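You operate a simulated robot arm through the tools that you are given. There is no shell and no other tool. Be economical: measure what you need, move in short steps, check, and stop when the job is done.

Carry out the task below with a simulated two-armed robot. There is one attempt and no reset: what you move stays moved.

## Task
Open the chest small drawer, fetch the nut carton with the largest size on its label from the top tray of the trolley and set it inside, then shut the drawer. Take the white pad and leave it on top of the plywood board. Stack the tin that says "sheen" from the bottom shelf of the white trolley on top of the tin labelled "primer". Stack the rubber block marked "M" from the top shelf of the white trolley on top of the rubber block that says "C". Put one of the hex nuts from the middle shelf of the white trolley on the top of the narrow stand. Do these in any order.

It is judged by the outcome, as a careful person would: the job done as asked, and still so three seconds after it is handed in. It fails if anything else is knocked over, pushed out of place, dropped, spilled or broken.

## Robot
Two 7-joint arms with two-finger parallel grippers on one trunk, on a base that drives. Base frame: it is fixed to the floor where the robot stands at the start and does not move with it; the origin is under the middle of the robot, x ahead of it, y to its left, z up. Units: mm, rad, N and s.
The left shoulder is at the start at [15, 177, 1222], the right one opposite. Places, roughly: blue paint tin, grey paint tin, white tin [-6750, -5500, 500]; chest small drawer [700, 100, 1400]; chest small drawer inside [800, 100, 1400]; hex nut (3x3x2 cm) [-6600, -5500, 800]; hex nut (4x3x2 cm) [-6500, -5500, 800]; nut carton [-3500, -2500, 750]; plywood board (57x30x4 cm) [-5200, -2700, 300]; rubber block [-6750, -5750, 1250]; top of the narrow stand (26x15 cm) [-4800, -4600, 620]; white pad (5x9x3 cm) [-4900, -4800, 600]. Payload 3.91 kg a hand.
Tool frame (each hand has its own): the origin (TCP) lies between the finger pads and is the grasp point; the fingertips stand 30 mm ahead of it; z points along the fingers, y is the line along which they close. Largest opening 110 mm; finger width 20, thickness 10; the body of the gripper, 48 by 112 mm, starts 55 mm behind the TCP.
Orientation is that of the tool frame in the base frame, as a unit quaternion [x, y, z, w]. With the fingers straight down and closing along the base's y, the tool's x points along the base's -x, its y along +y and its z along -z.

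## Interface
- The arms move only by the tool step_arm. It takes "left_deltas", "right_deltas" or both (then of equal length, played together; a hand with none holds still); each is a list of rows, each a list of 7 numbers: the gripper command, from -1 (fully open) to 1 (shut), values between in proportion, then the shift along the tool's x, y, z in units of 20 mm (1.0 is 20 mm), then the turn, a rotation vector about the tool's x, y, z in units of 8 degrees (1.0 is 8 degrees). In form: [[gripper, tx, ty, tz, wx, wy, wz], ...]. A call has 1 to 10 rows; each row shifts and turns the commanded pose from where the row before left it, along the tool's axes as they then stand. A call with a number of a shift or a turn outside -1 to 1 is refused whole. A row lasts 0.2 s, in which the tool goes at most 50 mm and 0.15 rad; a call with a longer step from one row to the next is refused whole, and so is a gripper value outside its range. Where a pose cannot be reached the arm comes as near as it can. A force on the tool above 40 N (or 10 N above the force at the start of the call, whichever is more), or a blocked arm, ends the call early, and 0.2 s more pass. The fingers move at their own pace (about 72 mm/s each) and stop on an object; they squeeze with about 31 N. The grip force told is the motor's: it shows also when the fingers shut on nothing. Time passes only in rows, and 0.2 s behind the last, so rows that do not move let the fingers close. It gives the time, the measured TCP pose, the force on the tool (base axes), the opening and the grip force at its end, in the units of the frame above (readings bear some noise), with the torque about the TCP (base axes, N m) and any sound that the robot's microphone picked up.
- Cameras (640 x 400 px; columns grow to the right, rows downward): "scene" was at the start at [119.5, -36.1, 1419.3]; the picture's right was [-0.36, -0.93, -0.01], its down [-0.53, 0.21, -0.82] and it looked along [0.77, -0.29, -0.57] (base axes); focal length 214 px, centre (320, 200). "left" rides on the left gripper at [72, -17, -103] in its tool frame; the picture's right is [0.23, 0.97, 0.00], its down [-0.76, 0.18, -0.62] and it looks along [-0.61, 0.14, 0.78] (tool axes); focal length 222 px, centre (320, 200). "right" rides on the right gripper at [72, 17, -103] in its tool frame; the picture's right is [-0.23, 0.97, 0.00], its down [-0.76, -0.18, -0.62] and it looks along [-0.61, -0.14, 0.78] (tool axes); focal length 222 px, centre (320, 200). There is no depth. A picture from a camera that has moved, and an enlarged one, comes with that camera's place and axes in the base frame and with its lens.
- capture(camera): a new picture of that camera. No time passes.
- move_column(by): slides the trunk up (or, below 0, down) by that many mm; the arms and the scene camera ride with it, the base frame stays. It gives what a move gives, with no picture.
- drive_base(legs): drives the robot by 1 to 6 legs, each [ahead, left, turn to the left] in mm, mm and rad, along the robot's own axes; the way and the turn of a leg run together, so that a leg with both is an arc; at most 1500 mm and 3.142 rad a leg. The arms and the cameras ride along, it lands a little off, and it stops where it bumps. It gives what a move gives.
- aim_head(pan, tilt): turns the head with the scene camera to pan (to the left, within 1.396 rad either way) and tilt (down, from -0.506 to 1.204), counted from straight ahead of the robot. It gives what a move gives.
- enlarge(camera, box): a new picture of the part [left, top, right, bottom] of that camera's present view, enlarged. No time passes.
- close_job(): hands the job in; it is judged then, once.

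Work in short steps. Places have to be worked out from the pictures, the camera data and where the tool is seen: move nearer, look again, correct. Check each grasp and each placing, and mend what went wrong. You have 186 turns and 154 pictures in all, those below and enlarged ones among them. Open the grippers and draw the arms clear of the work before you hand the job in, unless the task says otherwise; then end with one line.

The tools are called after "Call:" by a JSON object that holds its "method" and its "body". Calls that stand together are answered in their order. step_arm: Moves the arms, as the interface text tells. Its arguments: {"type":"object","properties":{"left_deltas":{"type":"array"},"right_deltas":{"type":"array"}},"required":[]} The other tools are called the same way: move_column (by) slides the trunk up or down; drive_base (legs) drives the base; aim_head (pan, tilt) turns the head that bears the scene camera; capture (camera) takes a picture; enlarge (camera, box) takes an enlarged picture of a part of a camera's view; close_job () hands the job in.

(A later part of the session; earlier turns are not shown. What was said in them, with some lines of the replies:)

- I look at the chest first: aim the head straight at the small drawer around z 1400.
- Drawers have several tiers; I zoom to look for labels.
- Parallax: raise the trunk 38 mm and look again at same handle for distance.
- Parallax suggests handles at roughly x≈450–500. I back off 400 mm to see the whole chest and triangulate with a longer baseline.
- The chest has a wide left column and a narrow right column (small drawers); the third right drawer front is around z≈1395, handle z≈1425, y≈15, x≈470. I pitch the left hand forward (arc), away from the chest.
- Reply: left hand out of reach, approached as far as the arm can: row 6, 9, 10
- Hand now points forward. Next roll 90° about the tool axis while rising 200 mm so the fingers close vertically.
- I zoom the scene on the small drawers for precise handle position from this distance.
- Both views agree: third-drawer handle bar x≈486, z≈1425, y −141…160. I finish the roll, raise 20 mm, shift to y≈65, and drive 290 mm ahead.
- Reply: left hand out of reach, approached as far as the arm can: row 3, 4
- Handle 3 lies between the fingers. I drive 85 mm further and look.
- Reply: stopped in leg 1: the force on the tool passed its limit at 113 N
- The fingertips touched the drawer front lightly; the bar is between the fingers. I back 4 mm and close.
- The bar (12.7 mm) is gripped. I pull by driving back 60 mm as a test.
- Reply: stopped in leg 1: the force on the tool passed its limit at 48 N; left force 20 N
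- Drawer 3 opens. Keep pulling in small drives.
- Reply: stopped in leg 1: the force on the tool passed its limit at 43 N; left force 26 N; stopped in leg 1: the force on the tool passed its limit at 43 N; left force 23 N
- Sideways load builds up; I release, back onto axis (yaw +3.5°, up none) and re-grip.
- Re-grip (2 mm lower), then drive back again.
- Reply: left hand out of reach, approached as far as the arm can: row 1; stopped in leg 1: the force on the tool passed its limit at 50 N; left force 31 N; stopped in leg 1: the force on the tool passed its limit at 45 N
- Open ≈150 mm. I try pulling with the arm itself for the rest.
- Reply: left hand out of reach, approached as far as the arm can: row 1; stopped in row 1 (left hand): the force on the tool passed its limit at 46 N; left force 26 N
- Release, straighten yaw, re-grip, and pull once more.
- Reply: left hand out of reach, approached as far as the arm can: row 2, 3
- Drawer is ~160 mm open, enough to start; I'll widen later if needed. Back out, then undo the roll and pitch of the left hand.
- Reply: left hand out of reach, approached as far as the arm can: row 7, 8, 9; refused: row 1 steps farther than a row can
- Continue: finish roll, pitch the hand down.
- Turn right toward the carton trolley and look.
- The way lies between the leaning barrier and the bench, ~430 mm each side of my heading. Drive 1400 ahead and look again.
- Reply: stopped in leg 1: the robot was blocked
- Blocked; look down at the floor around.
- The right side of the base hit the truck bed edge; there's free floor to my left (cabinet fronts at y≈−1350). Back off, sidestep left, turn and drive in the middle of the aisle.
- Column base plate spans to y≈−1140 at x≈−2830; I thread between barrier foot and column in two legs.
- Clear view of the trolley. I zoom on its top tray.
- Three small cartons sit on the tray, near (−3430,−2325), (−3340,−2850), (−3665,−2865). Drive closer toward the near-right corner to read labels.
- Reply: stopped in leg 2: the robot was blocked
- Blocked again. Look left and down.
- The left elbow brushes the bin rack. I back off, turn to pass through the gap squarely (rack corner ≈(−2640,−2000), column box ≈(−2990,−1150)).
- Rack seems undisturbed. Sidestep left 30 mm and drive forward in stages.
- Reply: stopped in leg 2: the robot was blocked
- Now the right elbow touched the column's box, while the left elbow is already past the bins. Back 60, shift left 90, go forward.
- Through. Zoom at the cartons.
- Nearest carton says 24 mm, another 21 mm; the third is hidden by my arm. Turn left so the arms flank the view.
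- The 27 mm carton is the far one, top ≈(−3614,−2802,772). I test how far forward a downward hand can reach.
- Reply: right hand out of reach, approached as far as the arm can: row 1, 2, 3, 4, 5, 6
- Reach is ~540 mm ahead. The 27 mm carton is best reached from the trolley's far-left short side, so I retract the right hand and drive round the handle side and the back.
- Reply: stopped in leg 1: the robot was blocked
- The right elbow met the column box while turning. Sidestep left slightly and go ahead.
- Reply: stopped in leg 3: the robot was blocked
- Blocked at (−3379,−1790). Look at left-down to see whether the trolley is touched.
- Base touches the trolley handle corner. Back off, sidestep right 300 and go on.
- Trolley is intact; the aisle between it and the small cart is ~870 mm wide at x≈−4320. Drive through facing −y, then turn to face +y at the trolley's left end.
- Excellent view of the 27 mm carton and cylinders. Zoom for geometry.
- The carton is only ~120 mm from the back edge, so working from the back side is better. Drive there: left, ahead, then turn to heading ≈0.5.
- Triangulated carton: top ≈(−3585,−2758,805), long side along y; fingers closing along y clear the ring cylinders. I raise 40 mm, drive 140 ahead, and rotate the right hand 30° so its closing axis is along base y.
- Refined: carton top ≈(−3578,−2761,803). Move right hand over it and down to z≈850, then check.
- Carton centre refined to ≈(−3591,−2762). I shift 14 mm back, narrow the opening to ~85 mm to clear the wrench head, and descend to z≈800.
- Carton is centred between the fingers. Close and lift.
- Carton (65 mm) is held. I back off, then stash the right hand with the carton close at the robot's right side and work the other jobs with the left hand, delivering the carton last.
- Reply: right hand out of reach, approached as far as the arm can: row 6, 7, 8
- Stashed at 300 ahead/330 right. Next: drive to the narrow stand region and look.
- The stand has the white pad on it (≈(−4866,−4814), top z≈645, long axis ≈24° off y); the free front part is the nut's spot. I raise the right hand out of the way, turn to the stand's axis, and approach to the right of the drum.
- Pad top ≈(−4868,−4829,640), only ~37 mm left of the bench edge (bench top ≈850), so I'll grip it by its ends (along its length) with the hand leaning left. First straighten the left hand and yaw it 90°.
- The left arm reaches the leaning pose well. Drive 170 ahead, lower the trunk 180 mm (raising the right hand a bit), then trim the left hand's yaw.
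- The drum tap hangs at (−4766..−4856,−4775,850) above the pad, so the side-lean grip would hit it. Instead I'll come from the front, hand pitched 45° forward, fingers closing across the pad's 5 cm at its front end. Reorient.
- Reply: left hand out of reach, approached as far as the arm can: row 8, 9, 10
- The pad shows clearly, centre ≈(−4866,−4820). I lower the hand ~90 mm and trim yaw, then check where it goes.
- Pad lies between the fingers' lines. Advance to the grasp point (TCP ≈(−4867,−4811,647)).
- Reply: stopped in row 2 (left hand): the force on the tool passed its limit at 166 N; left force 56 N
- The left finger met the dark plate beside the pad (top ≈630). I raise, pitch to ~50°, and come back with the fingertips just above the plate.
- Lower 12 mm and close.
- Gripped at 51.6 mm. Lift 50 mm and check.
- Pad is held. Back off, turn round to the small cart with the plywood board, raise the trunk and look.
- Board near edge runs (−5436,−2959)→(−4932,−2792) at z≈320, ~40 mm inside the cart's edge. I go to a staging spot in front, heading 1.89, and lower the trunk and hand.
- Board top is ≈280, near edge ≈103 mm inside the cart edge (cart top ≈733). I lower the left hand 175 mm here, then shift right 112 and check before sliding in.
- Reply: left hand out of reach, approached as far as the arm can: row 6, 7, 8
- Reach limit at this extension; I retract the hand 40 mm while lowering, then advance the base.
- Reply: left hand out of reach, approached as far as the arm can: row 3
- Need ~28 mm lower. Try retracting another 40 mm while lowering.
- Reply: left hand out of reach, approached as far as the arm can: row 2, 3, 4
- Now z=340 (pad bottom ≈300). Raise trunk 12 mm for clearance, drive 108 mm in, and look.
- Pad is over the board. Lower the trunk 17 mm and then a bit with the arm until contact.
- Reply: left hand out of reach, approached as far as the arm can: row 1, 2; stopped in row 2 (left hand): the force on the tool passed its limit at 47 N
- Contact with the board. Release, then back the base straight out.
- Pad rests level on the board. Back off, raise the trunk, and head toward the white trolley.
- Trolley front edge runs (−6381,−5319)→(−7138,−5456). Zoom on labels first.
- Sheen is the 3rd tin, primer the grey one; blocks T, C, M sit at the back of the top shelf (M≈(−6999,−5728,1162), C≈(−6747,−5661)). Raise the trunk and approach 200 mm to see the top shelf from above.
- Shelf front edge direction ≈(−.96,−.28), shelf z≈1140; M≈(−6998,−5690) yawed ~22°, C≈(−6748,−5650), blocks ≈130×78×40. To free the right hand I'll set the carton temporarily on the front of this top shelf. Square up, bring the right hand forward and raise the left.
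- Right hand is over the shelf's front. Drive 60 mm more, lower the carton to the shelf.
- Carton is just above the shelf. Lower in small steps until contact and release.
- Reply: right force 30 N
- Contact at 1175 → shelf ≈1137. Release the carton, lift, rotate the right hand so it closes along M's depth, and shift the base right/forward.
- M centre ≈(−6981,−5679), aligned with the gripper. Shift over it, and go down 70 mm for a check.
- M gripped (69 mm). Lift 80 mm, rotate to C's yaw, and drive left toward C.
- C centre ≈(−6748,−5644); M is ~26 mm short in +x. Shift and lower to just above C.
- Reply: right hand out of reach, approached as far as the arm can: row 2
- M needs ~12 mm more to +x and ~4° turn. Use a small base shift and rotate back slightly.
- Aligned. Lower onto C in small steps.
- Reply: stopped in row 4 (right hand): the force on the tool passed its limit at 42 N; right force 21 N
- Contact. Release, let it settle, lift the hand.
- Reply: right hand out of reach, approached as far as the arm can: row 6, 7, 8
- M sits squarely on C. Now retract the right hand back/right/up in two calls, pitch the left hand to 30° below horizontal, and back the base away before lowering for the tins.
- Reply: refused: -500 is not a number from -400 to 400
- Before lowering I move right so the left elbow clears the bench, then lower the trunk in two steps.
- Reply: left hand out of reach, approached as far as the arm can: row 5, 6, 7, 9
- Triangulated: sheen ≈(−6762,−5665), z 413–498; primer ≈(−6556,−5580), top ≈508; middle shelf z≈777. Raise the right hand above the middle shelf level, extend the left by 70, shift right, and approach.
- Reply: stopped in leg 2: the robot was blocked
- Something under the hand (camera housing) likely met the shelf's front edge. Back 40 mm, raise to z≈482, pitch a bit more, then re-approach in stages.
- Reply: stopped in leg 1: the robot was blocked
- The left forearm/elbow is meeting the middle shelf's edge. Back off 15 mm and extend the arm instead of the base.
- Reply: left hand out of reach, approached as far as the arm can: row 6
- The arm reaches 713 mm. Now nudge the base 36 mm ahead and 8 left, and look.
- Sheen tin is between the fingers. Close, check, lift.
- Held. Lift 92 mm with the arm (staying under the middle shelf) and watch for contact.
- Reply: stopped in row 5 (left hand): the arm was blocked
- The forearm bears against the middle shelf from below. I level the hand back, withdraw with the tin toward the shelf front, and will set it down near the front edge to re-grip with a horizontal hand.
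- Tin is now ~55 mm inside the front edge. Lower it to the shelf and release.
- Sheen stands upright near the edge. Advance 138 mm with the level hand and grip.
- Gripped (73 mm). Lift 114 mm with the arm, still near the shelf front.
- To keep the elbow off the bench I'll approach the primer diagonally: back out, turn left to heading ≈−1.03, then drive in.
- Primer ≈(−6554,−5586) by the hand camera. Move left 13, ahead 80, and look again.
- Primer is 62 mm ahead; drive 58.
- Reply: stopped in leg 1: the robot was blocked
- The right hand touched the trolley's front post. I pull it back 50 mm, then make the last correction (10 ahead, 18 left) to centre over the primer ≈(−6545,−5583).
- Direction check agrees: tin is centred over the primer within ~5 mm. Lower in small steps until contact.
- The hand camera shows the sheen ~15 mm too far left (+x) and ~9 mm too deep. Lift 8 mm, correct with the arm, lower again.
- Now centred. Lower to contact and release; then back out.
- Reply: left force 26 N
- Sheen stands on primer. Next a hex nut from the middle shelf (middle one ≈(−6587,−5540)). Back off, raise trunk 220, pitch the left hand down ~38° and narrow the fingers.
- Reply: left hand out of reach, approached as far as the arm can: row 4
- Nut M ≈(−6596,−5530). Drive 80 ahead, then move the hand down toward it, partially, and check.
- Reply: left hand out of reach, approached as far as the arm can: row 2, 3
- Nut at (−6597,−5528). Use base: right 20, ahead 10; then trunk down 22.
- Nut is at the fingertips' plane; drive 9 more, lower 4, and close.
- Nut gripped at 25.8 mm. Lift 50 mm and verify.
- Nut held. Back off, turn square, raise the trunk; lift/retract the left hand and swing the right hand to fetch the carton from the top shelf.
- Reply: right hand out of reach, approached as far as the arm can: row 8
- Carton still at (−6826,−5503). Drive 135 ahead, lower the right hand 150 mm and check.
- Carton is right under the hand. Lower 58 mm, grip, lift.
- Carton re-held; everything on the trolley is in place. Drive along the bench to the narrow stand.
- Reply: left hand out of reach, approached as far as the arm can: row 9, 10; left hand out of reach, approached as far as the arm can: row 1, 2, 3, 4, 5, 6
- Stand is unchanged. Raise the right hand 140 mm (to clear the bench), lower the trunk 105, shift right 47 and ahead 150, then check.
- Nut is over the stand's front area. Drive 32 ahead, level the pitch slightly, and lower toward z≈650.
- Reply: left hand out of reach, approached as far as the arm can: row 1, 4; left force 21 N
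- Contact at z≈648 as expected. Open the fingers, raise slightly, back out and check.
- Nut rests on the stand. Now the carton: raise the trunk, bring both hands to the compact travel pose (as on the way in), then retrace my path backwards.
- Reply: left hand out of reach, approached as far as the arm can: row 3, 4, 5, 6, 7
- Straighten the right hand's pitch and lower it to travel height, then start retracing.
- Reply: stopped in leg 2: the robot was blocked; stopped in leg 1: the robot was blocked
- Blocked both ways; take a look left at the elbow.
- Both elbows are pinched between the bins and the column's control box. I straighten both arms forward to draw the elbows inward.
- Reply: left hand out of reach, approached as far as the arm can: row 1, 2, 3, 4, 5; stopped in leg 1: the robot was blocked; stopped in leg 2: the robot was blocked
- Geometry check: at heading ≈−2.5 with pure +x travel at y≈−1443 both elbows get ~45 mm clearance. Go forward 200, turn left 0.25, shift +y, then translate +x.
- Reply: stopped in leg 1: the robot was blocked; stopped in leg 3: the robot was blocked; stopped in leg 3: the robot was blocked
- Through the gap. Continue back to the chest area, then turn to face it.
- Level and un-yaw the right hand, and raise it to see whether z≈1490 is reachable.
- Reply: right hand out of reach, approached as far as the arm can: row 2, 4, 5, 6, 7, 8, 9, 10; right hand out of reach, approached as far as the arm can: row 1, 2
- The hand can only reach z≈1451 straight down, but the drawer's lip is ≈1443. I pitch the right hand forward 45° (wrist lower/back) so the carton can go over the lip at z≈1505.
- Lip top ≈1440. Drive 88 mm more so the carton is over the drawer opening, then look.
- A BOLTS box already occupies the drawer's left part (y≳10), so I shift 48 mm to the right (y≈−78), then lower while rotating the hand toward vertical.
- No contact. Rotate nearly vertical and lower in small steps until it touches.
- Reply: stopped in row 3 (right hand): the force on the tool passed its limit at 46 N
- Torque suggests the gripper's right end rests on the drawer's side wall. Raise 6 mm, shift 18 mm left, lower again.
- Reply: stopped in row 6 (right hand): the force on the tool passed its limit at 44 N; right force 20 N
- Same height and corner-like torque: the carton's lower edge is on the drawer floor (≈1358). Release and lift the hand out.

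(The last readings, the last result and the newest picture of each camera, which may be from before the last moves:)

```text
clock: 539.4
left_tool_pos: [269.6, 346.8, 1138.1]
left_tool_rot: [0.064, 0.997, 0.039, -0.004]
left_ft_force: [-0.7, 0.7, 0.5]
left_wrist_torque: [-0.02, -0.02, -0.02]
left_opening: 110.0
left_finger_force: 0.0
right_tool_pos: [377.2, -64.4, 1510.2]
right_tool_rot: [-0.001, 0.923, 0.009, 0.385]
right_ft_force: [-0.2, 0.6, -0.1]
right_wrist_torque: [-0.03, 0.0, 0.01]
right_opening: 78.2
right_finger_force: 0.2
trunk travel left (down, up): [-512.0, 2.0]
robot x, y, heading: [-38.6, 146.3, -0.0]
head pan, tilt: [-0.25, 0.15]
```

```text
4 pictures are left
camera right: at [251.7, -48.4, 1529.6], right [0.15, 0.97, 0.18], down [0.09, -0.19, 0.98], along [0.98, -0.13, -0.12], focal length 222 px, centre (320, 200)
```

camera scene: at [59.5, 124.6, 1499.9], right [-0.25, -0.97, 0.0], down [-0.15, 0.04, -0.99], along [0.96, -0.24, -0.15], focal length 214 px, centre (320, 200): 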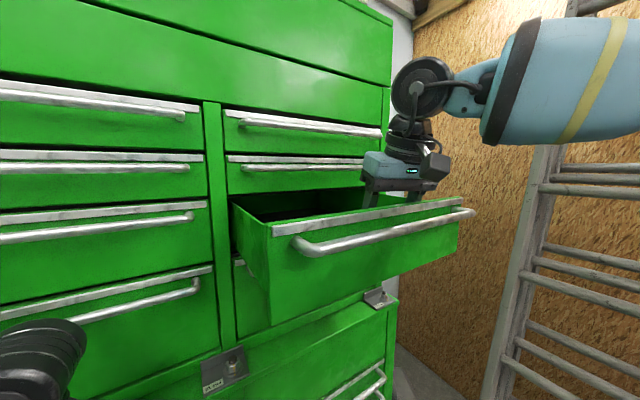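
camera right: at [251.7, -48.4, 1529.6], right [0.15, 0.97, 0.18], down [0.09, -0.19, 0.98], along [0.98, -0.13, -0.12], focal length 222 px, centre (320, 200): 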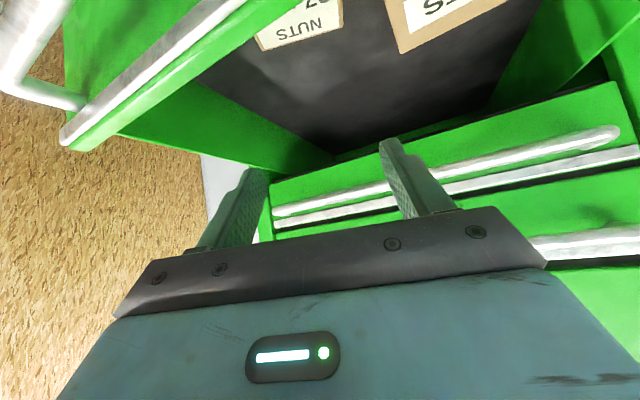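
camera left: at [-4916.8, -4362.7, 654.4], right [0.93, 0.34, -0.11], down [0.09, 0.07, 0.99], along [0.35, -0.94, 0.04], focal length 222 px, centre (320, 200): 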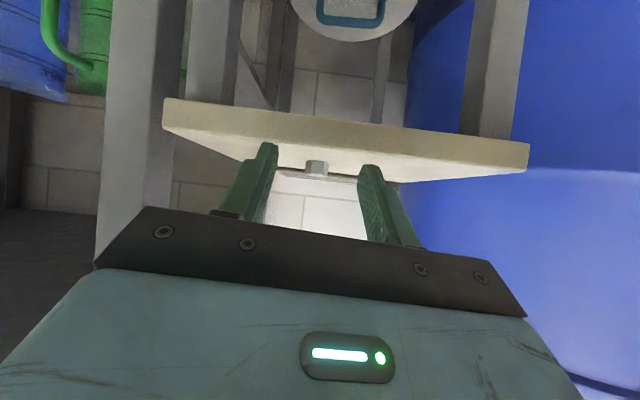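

Carton lies flat in the drawer beside the BOLTS box. Back out, close the fingers, make the right hand horizontal at bar height.

Call:
{"method": "drive_base", "body": {"legs": [[-240, 0, 0]]}}

Call:
{"method": "step_arm", "body": {"right_deltas": [[1, 0, 0, 0, 0, -1, 0], [1, 0, 0, 0, 0, -1, 0], [1, 0, 0, 0, 0, -1, 0], [1, 0, 0, 0, 0, -1, 0], [1, 0, 0, 0, 0, -1, 0], [1, 1, 0, 0, 0, -0.6, 0], [1, 1, 0, 0, 0, 0, 0], [1, 1, 0, 0, 0, 0, 0], [1, 1, 0, 0, 0, 0, 0], [1, 0.2, 0, 0, 0, 0, 0]]}}

```text
clock: 541.2
left_tool_pos: [26.5, 346.6, 1135.5]
left_tool_rot: [0.063, 0.997, 0.039, -0.004]
left_ft_force: [0.4, 0.5, -0.3]
left_wrist_torque: [-0.03, 0.01, -0.01]
left_opening: 110.0
left_finger_force: 0.1
right_tool_pos: [135.9, -61.4, 1508.0]
right_tool_rot: [-0.003, 0.923, 0.009, 0.383]
right_ft_force: [0.4, 0.2, -0.3]
right_wrist_torque: [0.02, -0.02, 0.01]
right_opening: 78.4
right_finger_force: 0.0
trunk travel left (down, up): [-512.0, 2.0]
robot x, y, heading: [-285.0, 147.6, 0.008]
head pan, tilt: [-0.25, 0.15]
```

```text
clock: 543.4
left_tool_pos: [26.7, 346.4, 1136.6]
left_tool_rot: [0.063, 0.997, 0.039, -0.004]
left_ft_force: [0.2, -0.3, -0.6]
left_wrist_torque: [-0.04, -0.04, -0.01]
left_opening: 110.1
left_finger_force: 0.0
right_tool_pos: [133.2, -59.7, 1424.5]
right_tool_rot: [0.0, 0.707, 0.009, 0.707]
right_ft_force: [0.7, -0.1, 0.8]
right_wrist_torque: [0.01, -0.01, -0.01]
right_opening: 0.0
right_finger_force: 31.1
trunk travel left (down, up): [-512.0, 2.0]
robot x, y, heading: [-289.5, 146.4, 0.001]
head pan, tilt: [-0.25, 0.15]
```

Horizontal at z≈1425. Shift left 60, advance to the bar, then push in steps.

Call:
{"method": "drive_base", "body": {"legs": [[0, 60, 0], [100, 0, 0]]}}

Call:
{"method": "drive_base", "body": {"legs": [[60, 0, 0]]}}

Call:
{"method": "capture", "body": {"camera": "scene"}}

```text
clock: 545.3
left_tool_pos: [122.7, 408.7, 1137.8]
left_tool_rot: [0.065, 0.997, 0.04, -0.003]
left_ft_force: [-0.6, 0.2, -0.5]
left_wrist_torque: [0.02, -0.01, 0.03]
left_opening: 109.9
left_finger_force: 0.0
right_tool_pos: [228.9, 1.1, 1426.3]
right_tool_rot: [0.002, 0.707, 0.008, 0.708]
right_ft_force: [0.0, 0.2, -0.2]
right_wrist_torque: [-0.01, -0.01, -0.04]
right_opening: 0.2
right_finger_force: 31.2
trunk travel left (down, up): [-512.0, 2.0]
robot x, y, heading: [-187.2, 210.4, -0.002]
head pan, tilt: [-0.25, 0.15]
```

```text
clock: 546.3
left_tool_pos: [180.4, 408.6, 1138.9]
left_tool_rot: [0.064, 0.997, 0.039, -0.003]
left_ft_force: [-0.1, 0.5, -0.5]
left_wrist_torque: [-0.01, -0.03, 0.01]
left_opening: 110.0
left_finger_force: 0.1
right_tool_pos: [285.8, 1.2, 1426.5]
right_tool_rot: [0.002, 0.706, 0.008, 0.709]
right_ft_force: [-0.5, 0.0, -0.3]
right_wrist_torque: [0.04, 0.01, -0.01]
right_opening: 0.0
right_finger_force: 30.8
trunk travel left (down, up): [-512.0, 2.0]
robot x, y, heading: [-129.3, 210.8, -0.002]
head pan, tilt: [-0.25, 0.15]
```

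```text
3 pictures are left
camera scene: at [-33.0, 186.2, 1500.8], right [-0.25, -0.97, 0.0], down [-0.14, 0.04, -0.99], along [0.96, -0.24, -0.15], focal length 214 px, centre (320, 200)
```

scene: 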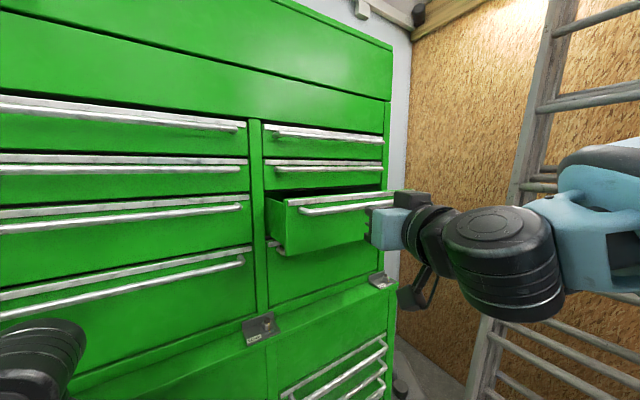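

The drawer is moving in. Continue pushing until it stops.

Call:
{"method": "drive_base", "body": {"legs": [[70, 0, 0]]}}

Call:
{"method": "drive_base", "body": {"legs": [[60, 0, 0]]}}

```text
clock: 547.3
left_tool_pos: [250.3, 408.6, 1139.0]
left_tool_rot: [0.064, 0.997, 0.04, -0.003]
left_ft_force: [-0.5, -0.1, -0.1]
left_wrist_torque: [-0.01, -0.01, 0.01]
left_opening: 110.1
left_finger_force: 0.2
right_tool_pos: [356.5, 0.1, 1427.2]
right_tool_rot: [0.001, 0.706, 0.008, 0.709]
right_ft_force: [-0.2, 1.2, 0.5]
right_wrist_torque: [0.01, 0.03, 0.0]
right_opening: 0.1
right_finger_force: 31.4
trunk travel left (down, up): [-512.0, 2.0]
robot x, y, heading: [-60.8, 209.2, 0.002]
head pan, tilt: [-0.25, 0.15]
```

```text
clock: 548.3
left_tool_pos: [292.8, 408.3, 1136.9]
left_tool_rot: [0.057, 0.997, 0.044, -0.018]
left_ft_force: [-3.2, 0.8, -0.7]
left_wrist_torque: [-0.07, -0.22, 0.01]
left_opening: 110.2
left_finger_force: 0.0
right_tool_pos: [407.3, 2.0, 1425.8]
right_tool_rot: [0.0, 0.706, 0.01, 0.708]
right_ft_force: [-0.4, -0.1, -1.0]
right_wrist_torque: [0.02, 0.02, 0.01]
right_opening: 0.1
right_finger_force: 31.2
trunk travel left (down, up): [-512.0, 2.0]
robot x, y, heading: [-11.5, 205.3, 0.002]
head pan, tilt: [-0.25, 0.15]
stopped in leg 1: the force on the tool passed its limit at 74 N (the readings are from after the stop); the commanded pose is now the measured one
```

The left hand brushed the chest; pull it back 60 mm, and push the last millimetres with the right arm.

Call:
{"method": "step_arm", "body": {"left_deltas": [[-1, 1, 0, 0, 0, 0, 0], [-1, 1, 0, 0, 0, 0, 0], [-1, 1, 0, 0, 0, 0, 0]]}}

Call:
{"method": "step_arm", "body": {"right_deltas": [[1, 0, 0, 0.25, 0, 0, 0], [1, 0, 0, 0.25, 0, 0, 0], [1, 0, 0, 0.2, 0, 0, 0], [1, 0, 0, 0.2, 0, 0, 0], [1, 0, 0, 0.2, 0, 0, 0], [1, 0, 0, 0.2, 0, 0, 0]]}}

Call:
{"method": "capture", "body": {"camera": "scene"}}

```text
clock: 549.1
left_tool_pos: [234.1, 416.8, 1139.9]
left_tool_rot: [0.057, 0.997, 0.043, -0.016]
left_ft_force: [-0.3, -0.3, 0.0]
left_wrist_torque: [-0.03, 0.02, -0.02]
left_opening: 110.0
left_finger_force: 0.1
right_tool_pos: [407.0, 2.3, 1425.9]
right_tool_rot: [-0.001, 0.706, 0.009, 0.708]
right_ft_force: [0.7, -0.5, -0.2]
right_wrist_torque: [0.01, 0.06, 0.0]
right_opening: 0.0
right_finger_force: 30.8
trunk travel left (down, up): [-512.0, 2.0]
robot x, y, heading: [-9.9, 209.6, 0.002]
head pan, tilt: [-0.25, 0.15]
```

```text
clock: 550.5
left_tool_pos: [234.7, 417.1, 1139.5]
left_tool_rot: [0.057, 0.997, 0.043, -0.017]
left_ft_force: [0.2, -0.1, 0.4]
left_wrist_torque: [0.01, -0.03, 0.01]
left_opening: 110.0
left_finger_force: 0.1
right_tool_pos: [433.4, 2.8, 1426.3]
right_tool_rot: [-0.001, 0.706, 0.009, 0.708]
right_ft_force: [0.8, 0.2, 0.6]
right_wrist_torque: [0.03, -0.01, 0.01]
right_opening: 0.0
right_finger_force: 31.4
trunk travel left (down, up): [-512.0, 2.0]
robot x, y, heading: [-11.4, 210.6, -0.001]
head pan, tilt: [-0.25, 0.15]
```

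```text
2 pictures are left
camera scene: at [89.3, 186.3, 1500.1], right [-0.25, -0.97, 0.0], down [-0.15, 0.04, -0.99], along [0.96, -0.24, -0.15], focal length 214 px, centre (320, 200)
```

scene: 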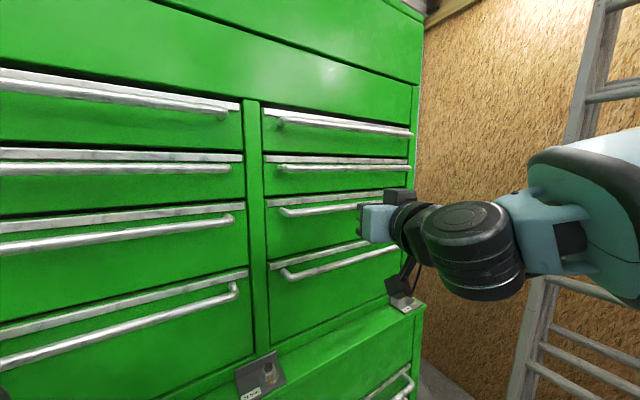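

Nearly flush, no stop yet. Push on gently until force rises.

Call:
{"method": "step_arm", "body": {"right_deltas": [[1, 0, 0, 0.2, 0, 0, 0], [1, 0, 0, 0.2, 0, 0, 0], [1, 0, 0, 0.2, 0, 0, 0], [1, 0, 0, 0.2, 0, 0, 0], [1, 0, 0, 0.2, 0, 0, 0], [1, 0, 0, 0.2, 0, 0, 0]]}}

```text
clock: 551.9
left_tool_pos: [229.3, 415.5, 1141.4]
left_tool_rot: [0.057, 0.997, 0.043, -0.014]
left_ft_force: [-1.1, -0.6, -0.8]
left_wrist_torque: [0.01, 0.02, 0.0]
left_opening: 110.2
left_finger_force: 0.0
right_tool_pos: [451.3, 2.1, 1426.1]
right_tool_rot: [0.0, 0.707, 0.01, 0.708]
right_ft_force: [-34.8, -3.3, -13.0]
right_wrist_torque: [-0.11, 0.44, 0.26]
right_opening: 0.1
right_finger_force: 30.6
trunk travel left (down, up): [-512.0, 2.0]
robot x, y, heading: [-13.1, 208.1, 0.0]
head pan, tilt: [-0.25, 0.15]
```

Stopped with 35 N at the closed-front plane (tip ≈481, as at the start). Back off and check.

Call:
{"method": "step_arm", "body": {"right_deltas": [[1, 0, 0, -1, 0, 0, 0], [1, 0, 0, -1, 0, 0, 0], [1, 0, 0, -1, 0, 0, 0]]}}

Call:
{"method": "drive_base", "body": {"legs": [[-350, 0, 0]]}}

Call:
{"method": "enlarge", "body": {"camera": "scene", "box": [200, 120, 440, 270]}}

```text
clock: 552.7
left_tool_pos: [236.3, 416.0, 1139.3]
left_tool_rot: [0.057, 0.997, 0.043, -0.017]
left_ft_force: [-0.4, -1.1, 0.9]
left_wrist_torque: [-0.01, 0.01, 0.01]
left_opening: 109.9
left_finger_force: 0.1
right_tool_pos: [397.9, 3.2, 1424.9]
right_tool_rot: [0.0, 0.706, 0.01, 0.708]
right_ft_force: [0.8, 0.3, -0.5]
right_wrist_torque: [0.0, -0.02, 0.01]
right_opening: 0.0
right_finger_force: 31.2
trunk travel left (down, up): [-512.0, 2.0]
robot x, y, heading: [-10.3, 208.8, 0.004]
head pan, tilt: [-0.25, 0.15]
```

```text
clock: 555.0
left_tool_pos: [-111.8, 416.4, 1138.9]
left_tool_rot: [0.055, 0.997, 0.043, -0.017]
left_ft_force: [-0.4, -0.4, 0.0]
left_wrist_torque: [-0.02, 0.0, 0.0]
left_opening: 110.1
left_finger_force: 0.1
right_tool_pos: [53.7, 3.8, 1424.9]
right_tool_rot: [-0.001, 0.707, 0.009, 0.707]
right_ft_force: [0.1, 0.3, 0.1]
right_wrist_torque: [-0.01, 0.01, -0.03]
right_opening: 0.0
right_finger_force: 30.3
trunk travel left (down, up): [-512.0, 2.0]
robot x, y, heading: [-356.9, 206.4, 0.001]
head pan, tilt: [-0.25, 0.15]
```

```text
2.67 times, centred on (320, 195) of scene
camera zoom: at [-256.2, 185.7, 1500.0], right [-0.24, -0.97, 0.0], down [-0.15, 0.04, -0.99], along [0.96, -0.24, -0.15], focal length 572 px, centre (320, 213)
```

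zoom: 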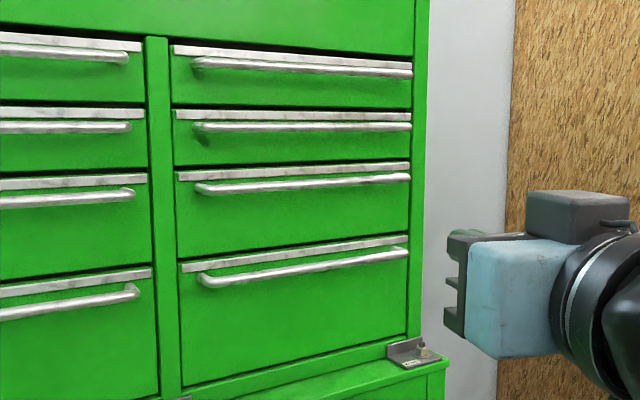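

The drawer is shut flush with its neighbours. Open the right gripper and hand in.

Call:
{"method": "step_arm", "body": {"right_deltas": [[-1, 0, 0, 0, 0, 0, 0], [-1, 0, 0, 0, 0, 0, 0], [-1, 0, 0, 0, 0, 0, 0]]}}

Call:
{"method": "close_job", "body": {}}

```text
clock: 555.8
left_tool_pos: [-112.1, 416.3, 1139.4]
left_tool_rot: [0.054, 0.997, 0.043, -0.016]
left_ft_force: [-0.5, -0.3, -0.2]
left_wrist_torque: [-0.01, 0.03, 0.01]
left_opening: 110.2
left_finger_force: 0.1
right_tool_pos: [52.9, 3.8, 1424.7]
right_tool_rot: [-0.002, 0.706, 0.012, 0.708]
right_ft_force: [-0.7, -0.7, -0.4]
right_wrist_torque: [-0.02, -0.03, 0.02]
right_opening: 110.1
right_finger_force: 1.2
trunk travel left (down, up): [-512.0, 2.0]
robot x, y, heading: [-361.5, 204.6, 0.001]
head pan, tilt: [-0.25, 0.15]
```

```text
The job is handed in.
```

All five jobs are done and handed in: the 27 mm nut carton is in the closed small drawer, the white pad is on the plywood board, the sheen tin is on the primer tin, block M is on block C, and a hex nut is on the narrow stand. On the way, the arms or base bumped the truck edge, the bin rack, the column's control box, the carton trolley's handle and the white trolley's post and shelf; I saw nothing displaced, but did not check each one.
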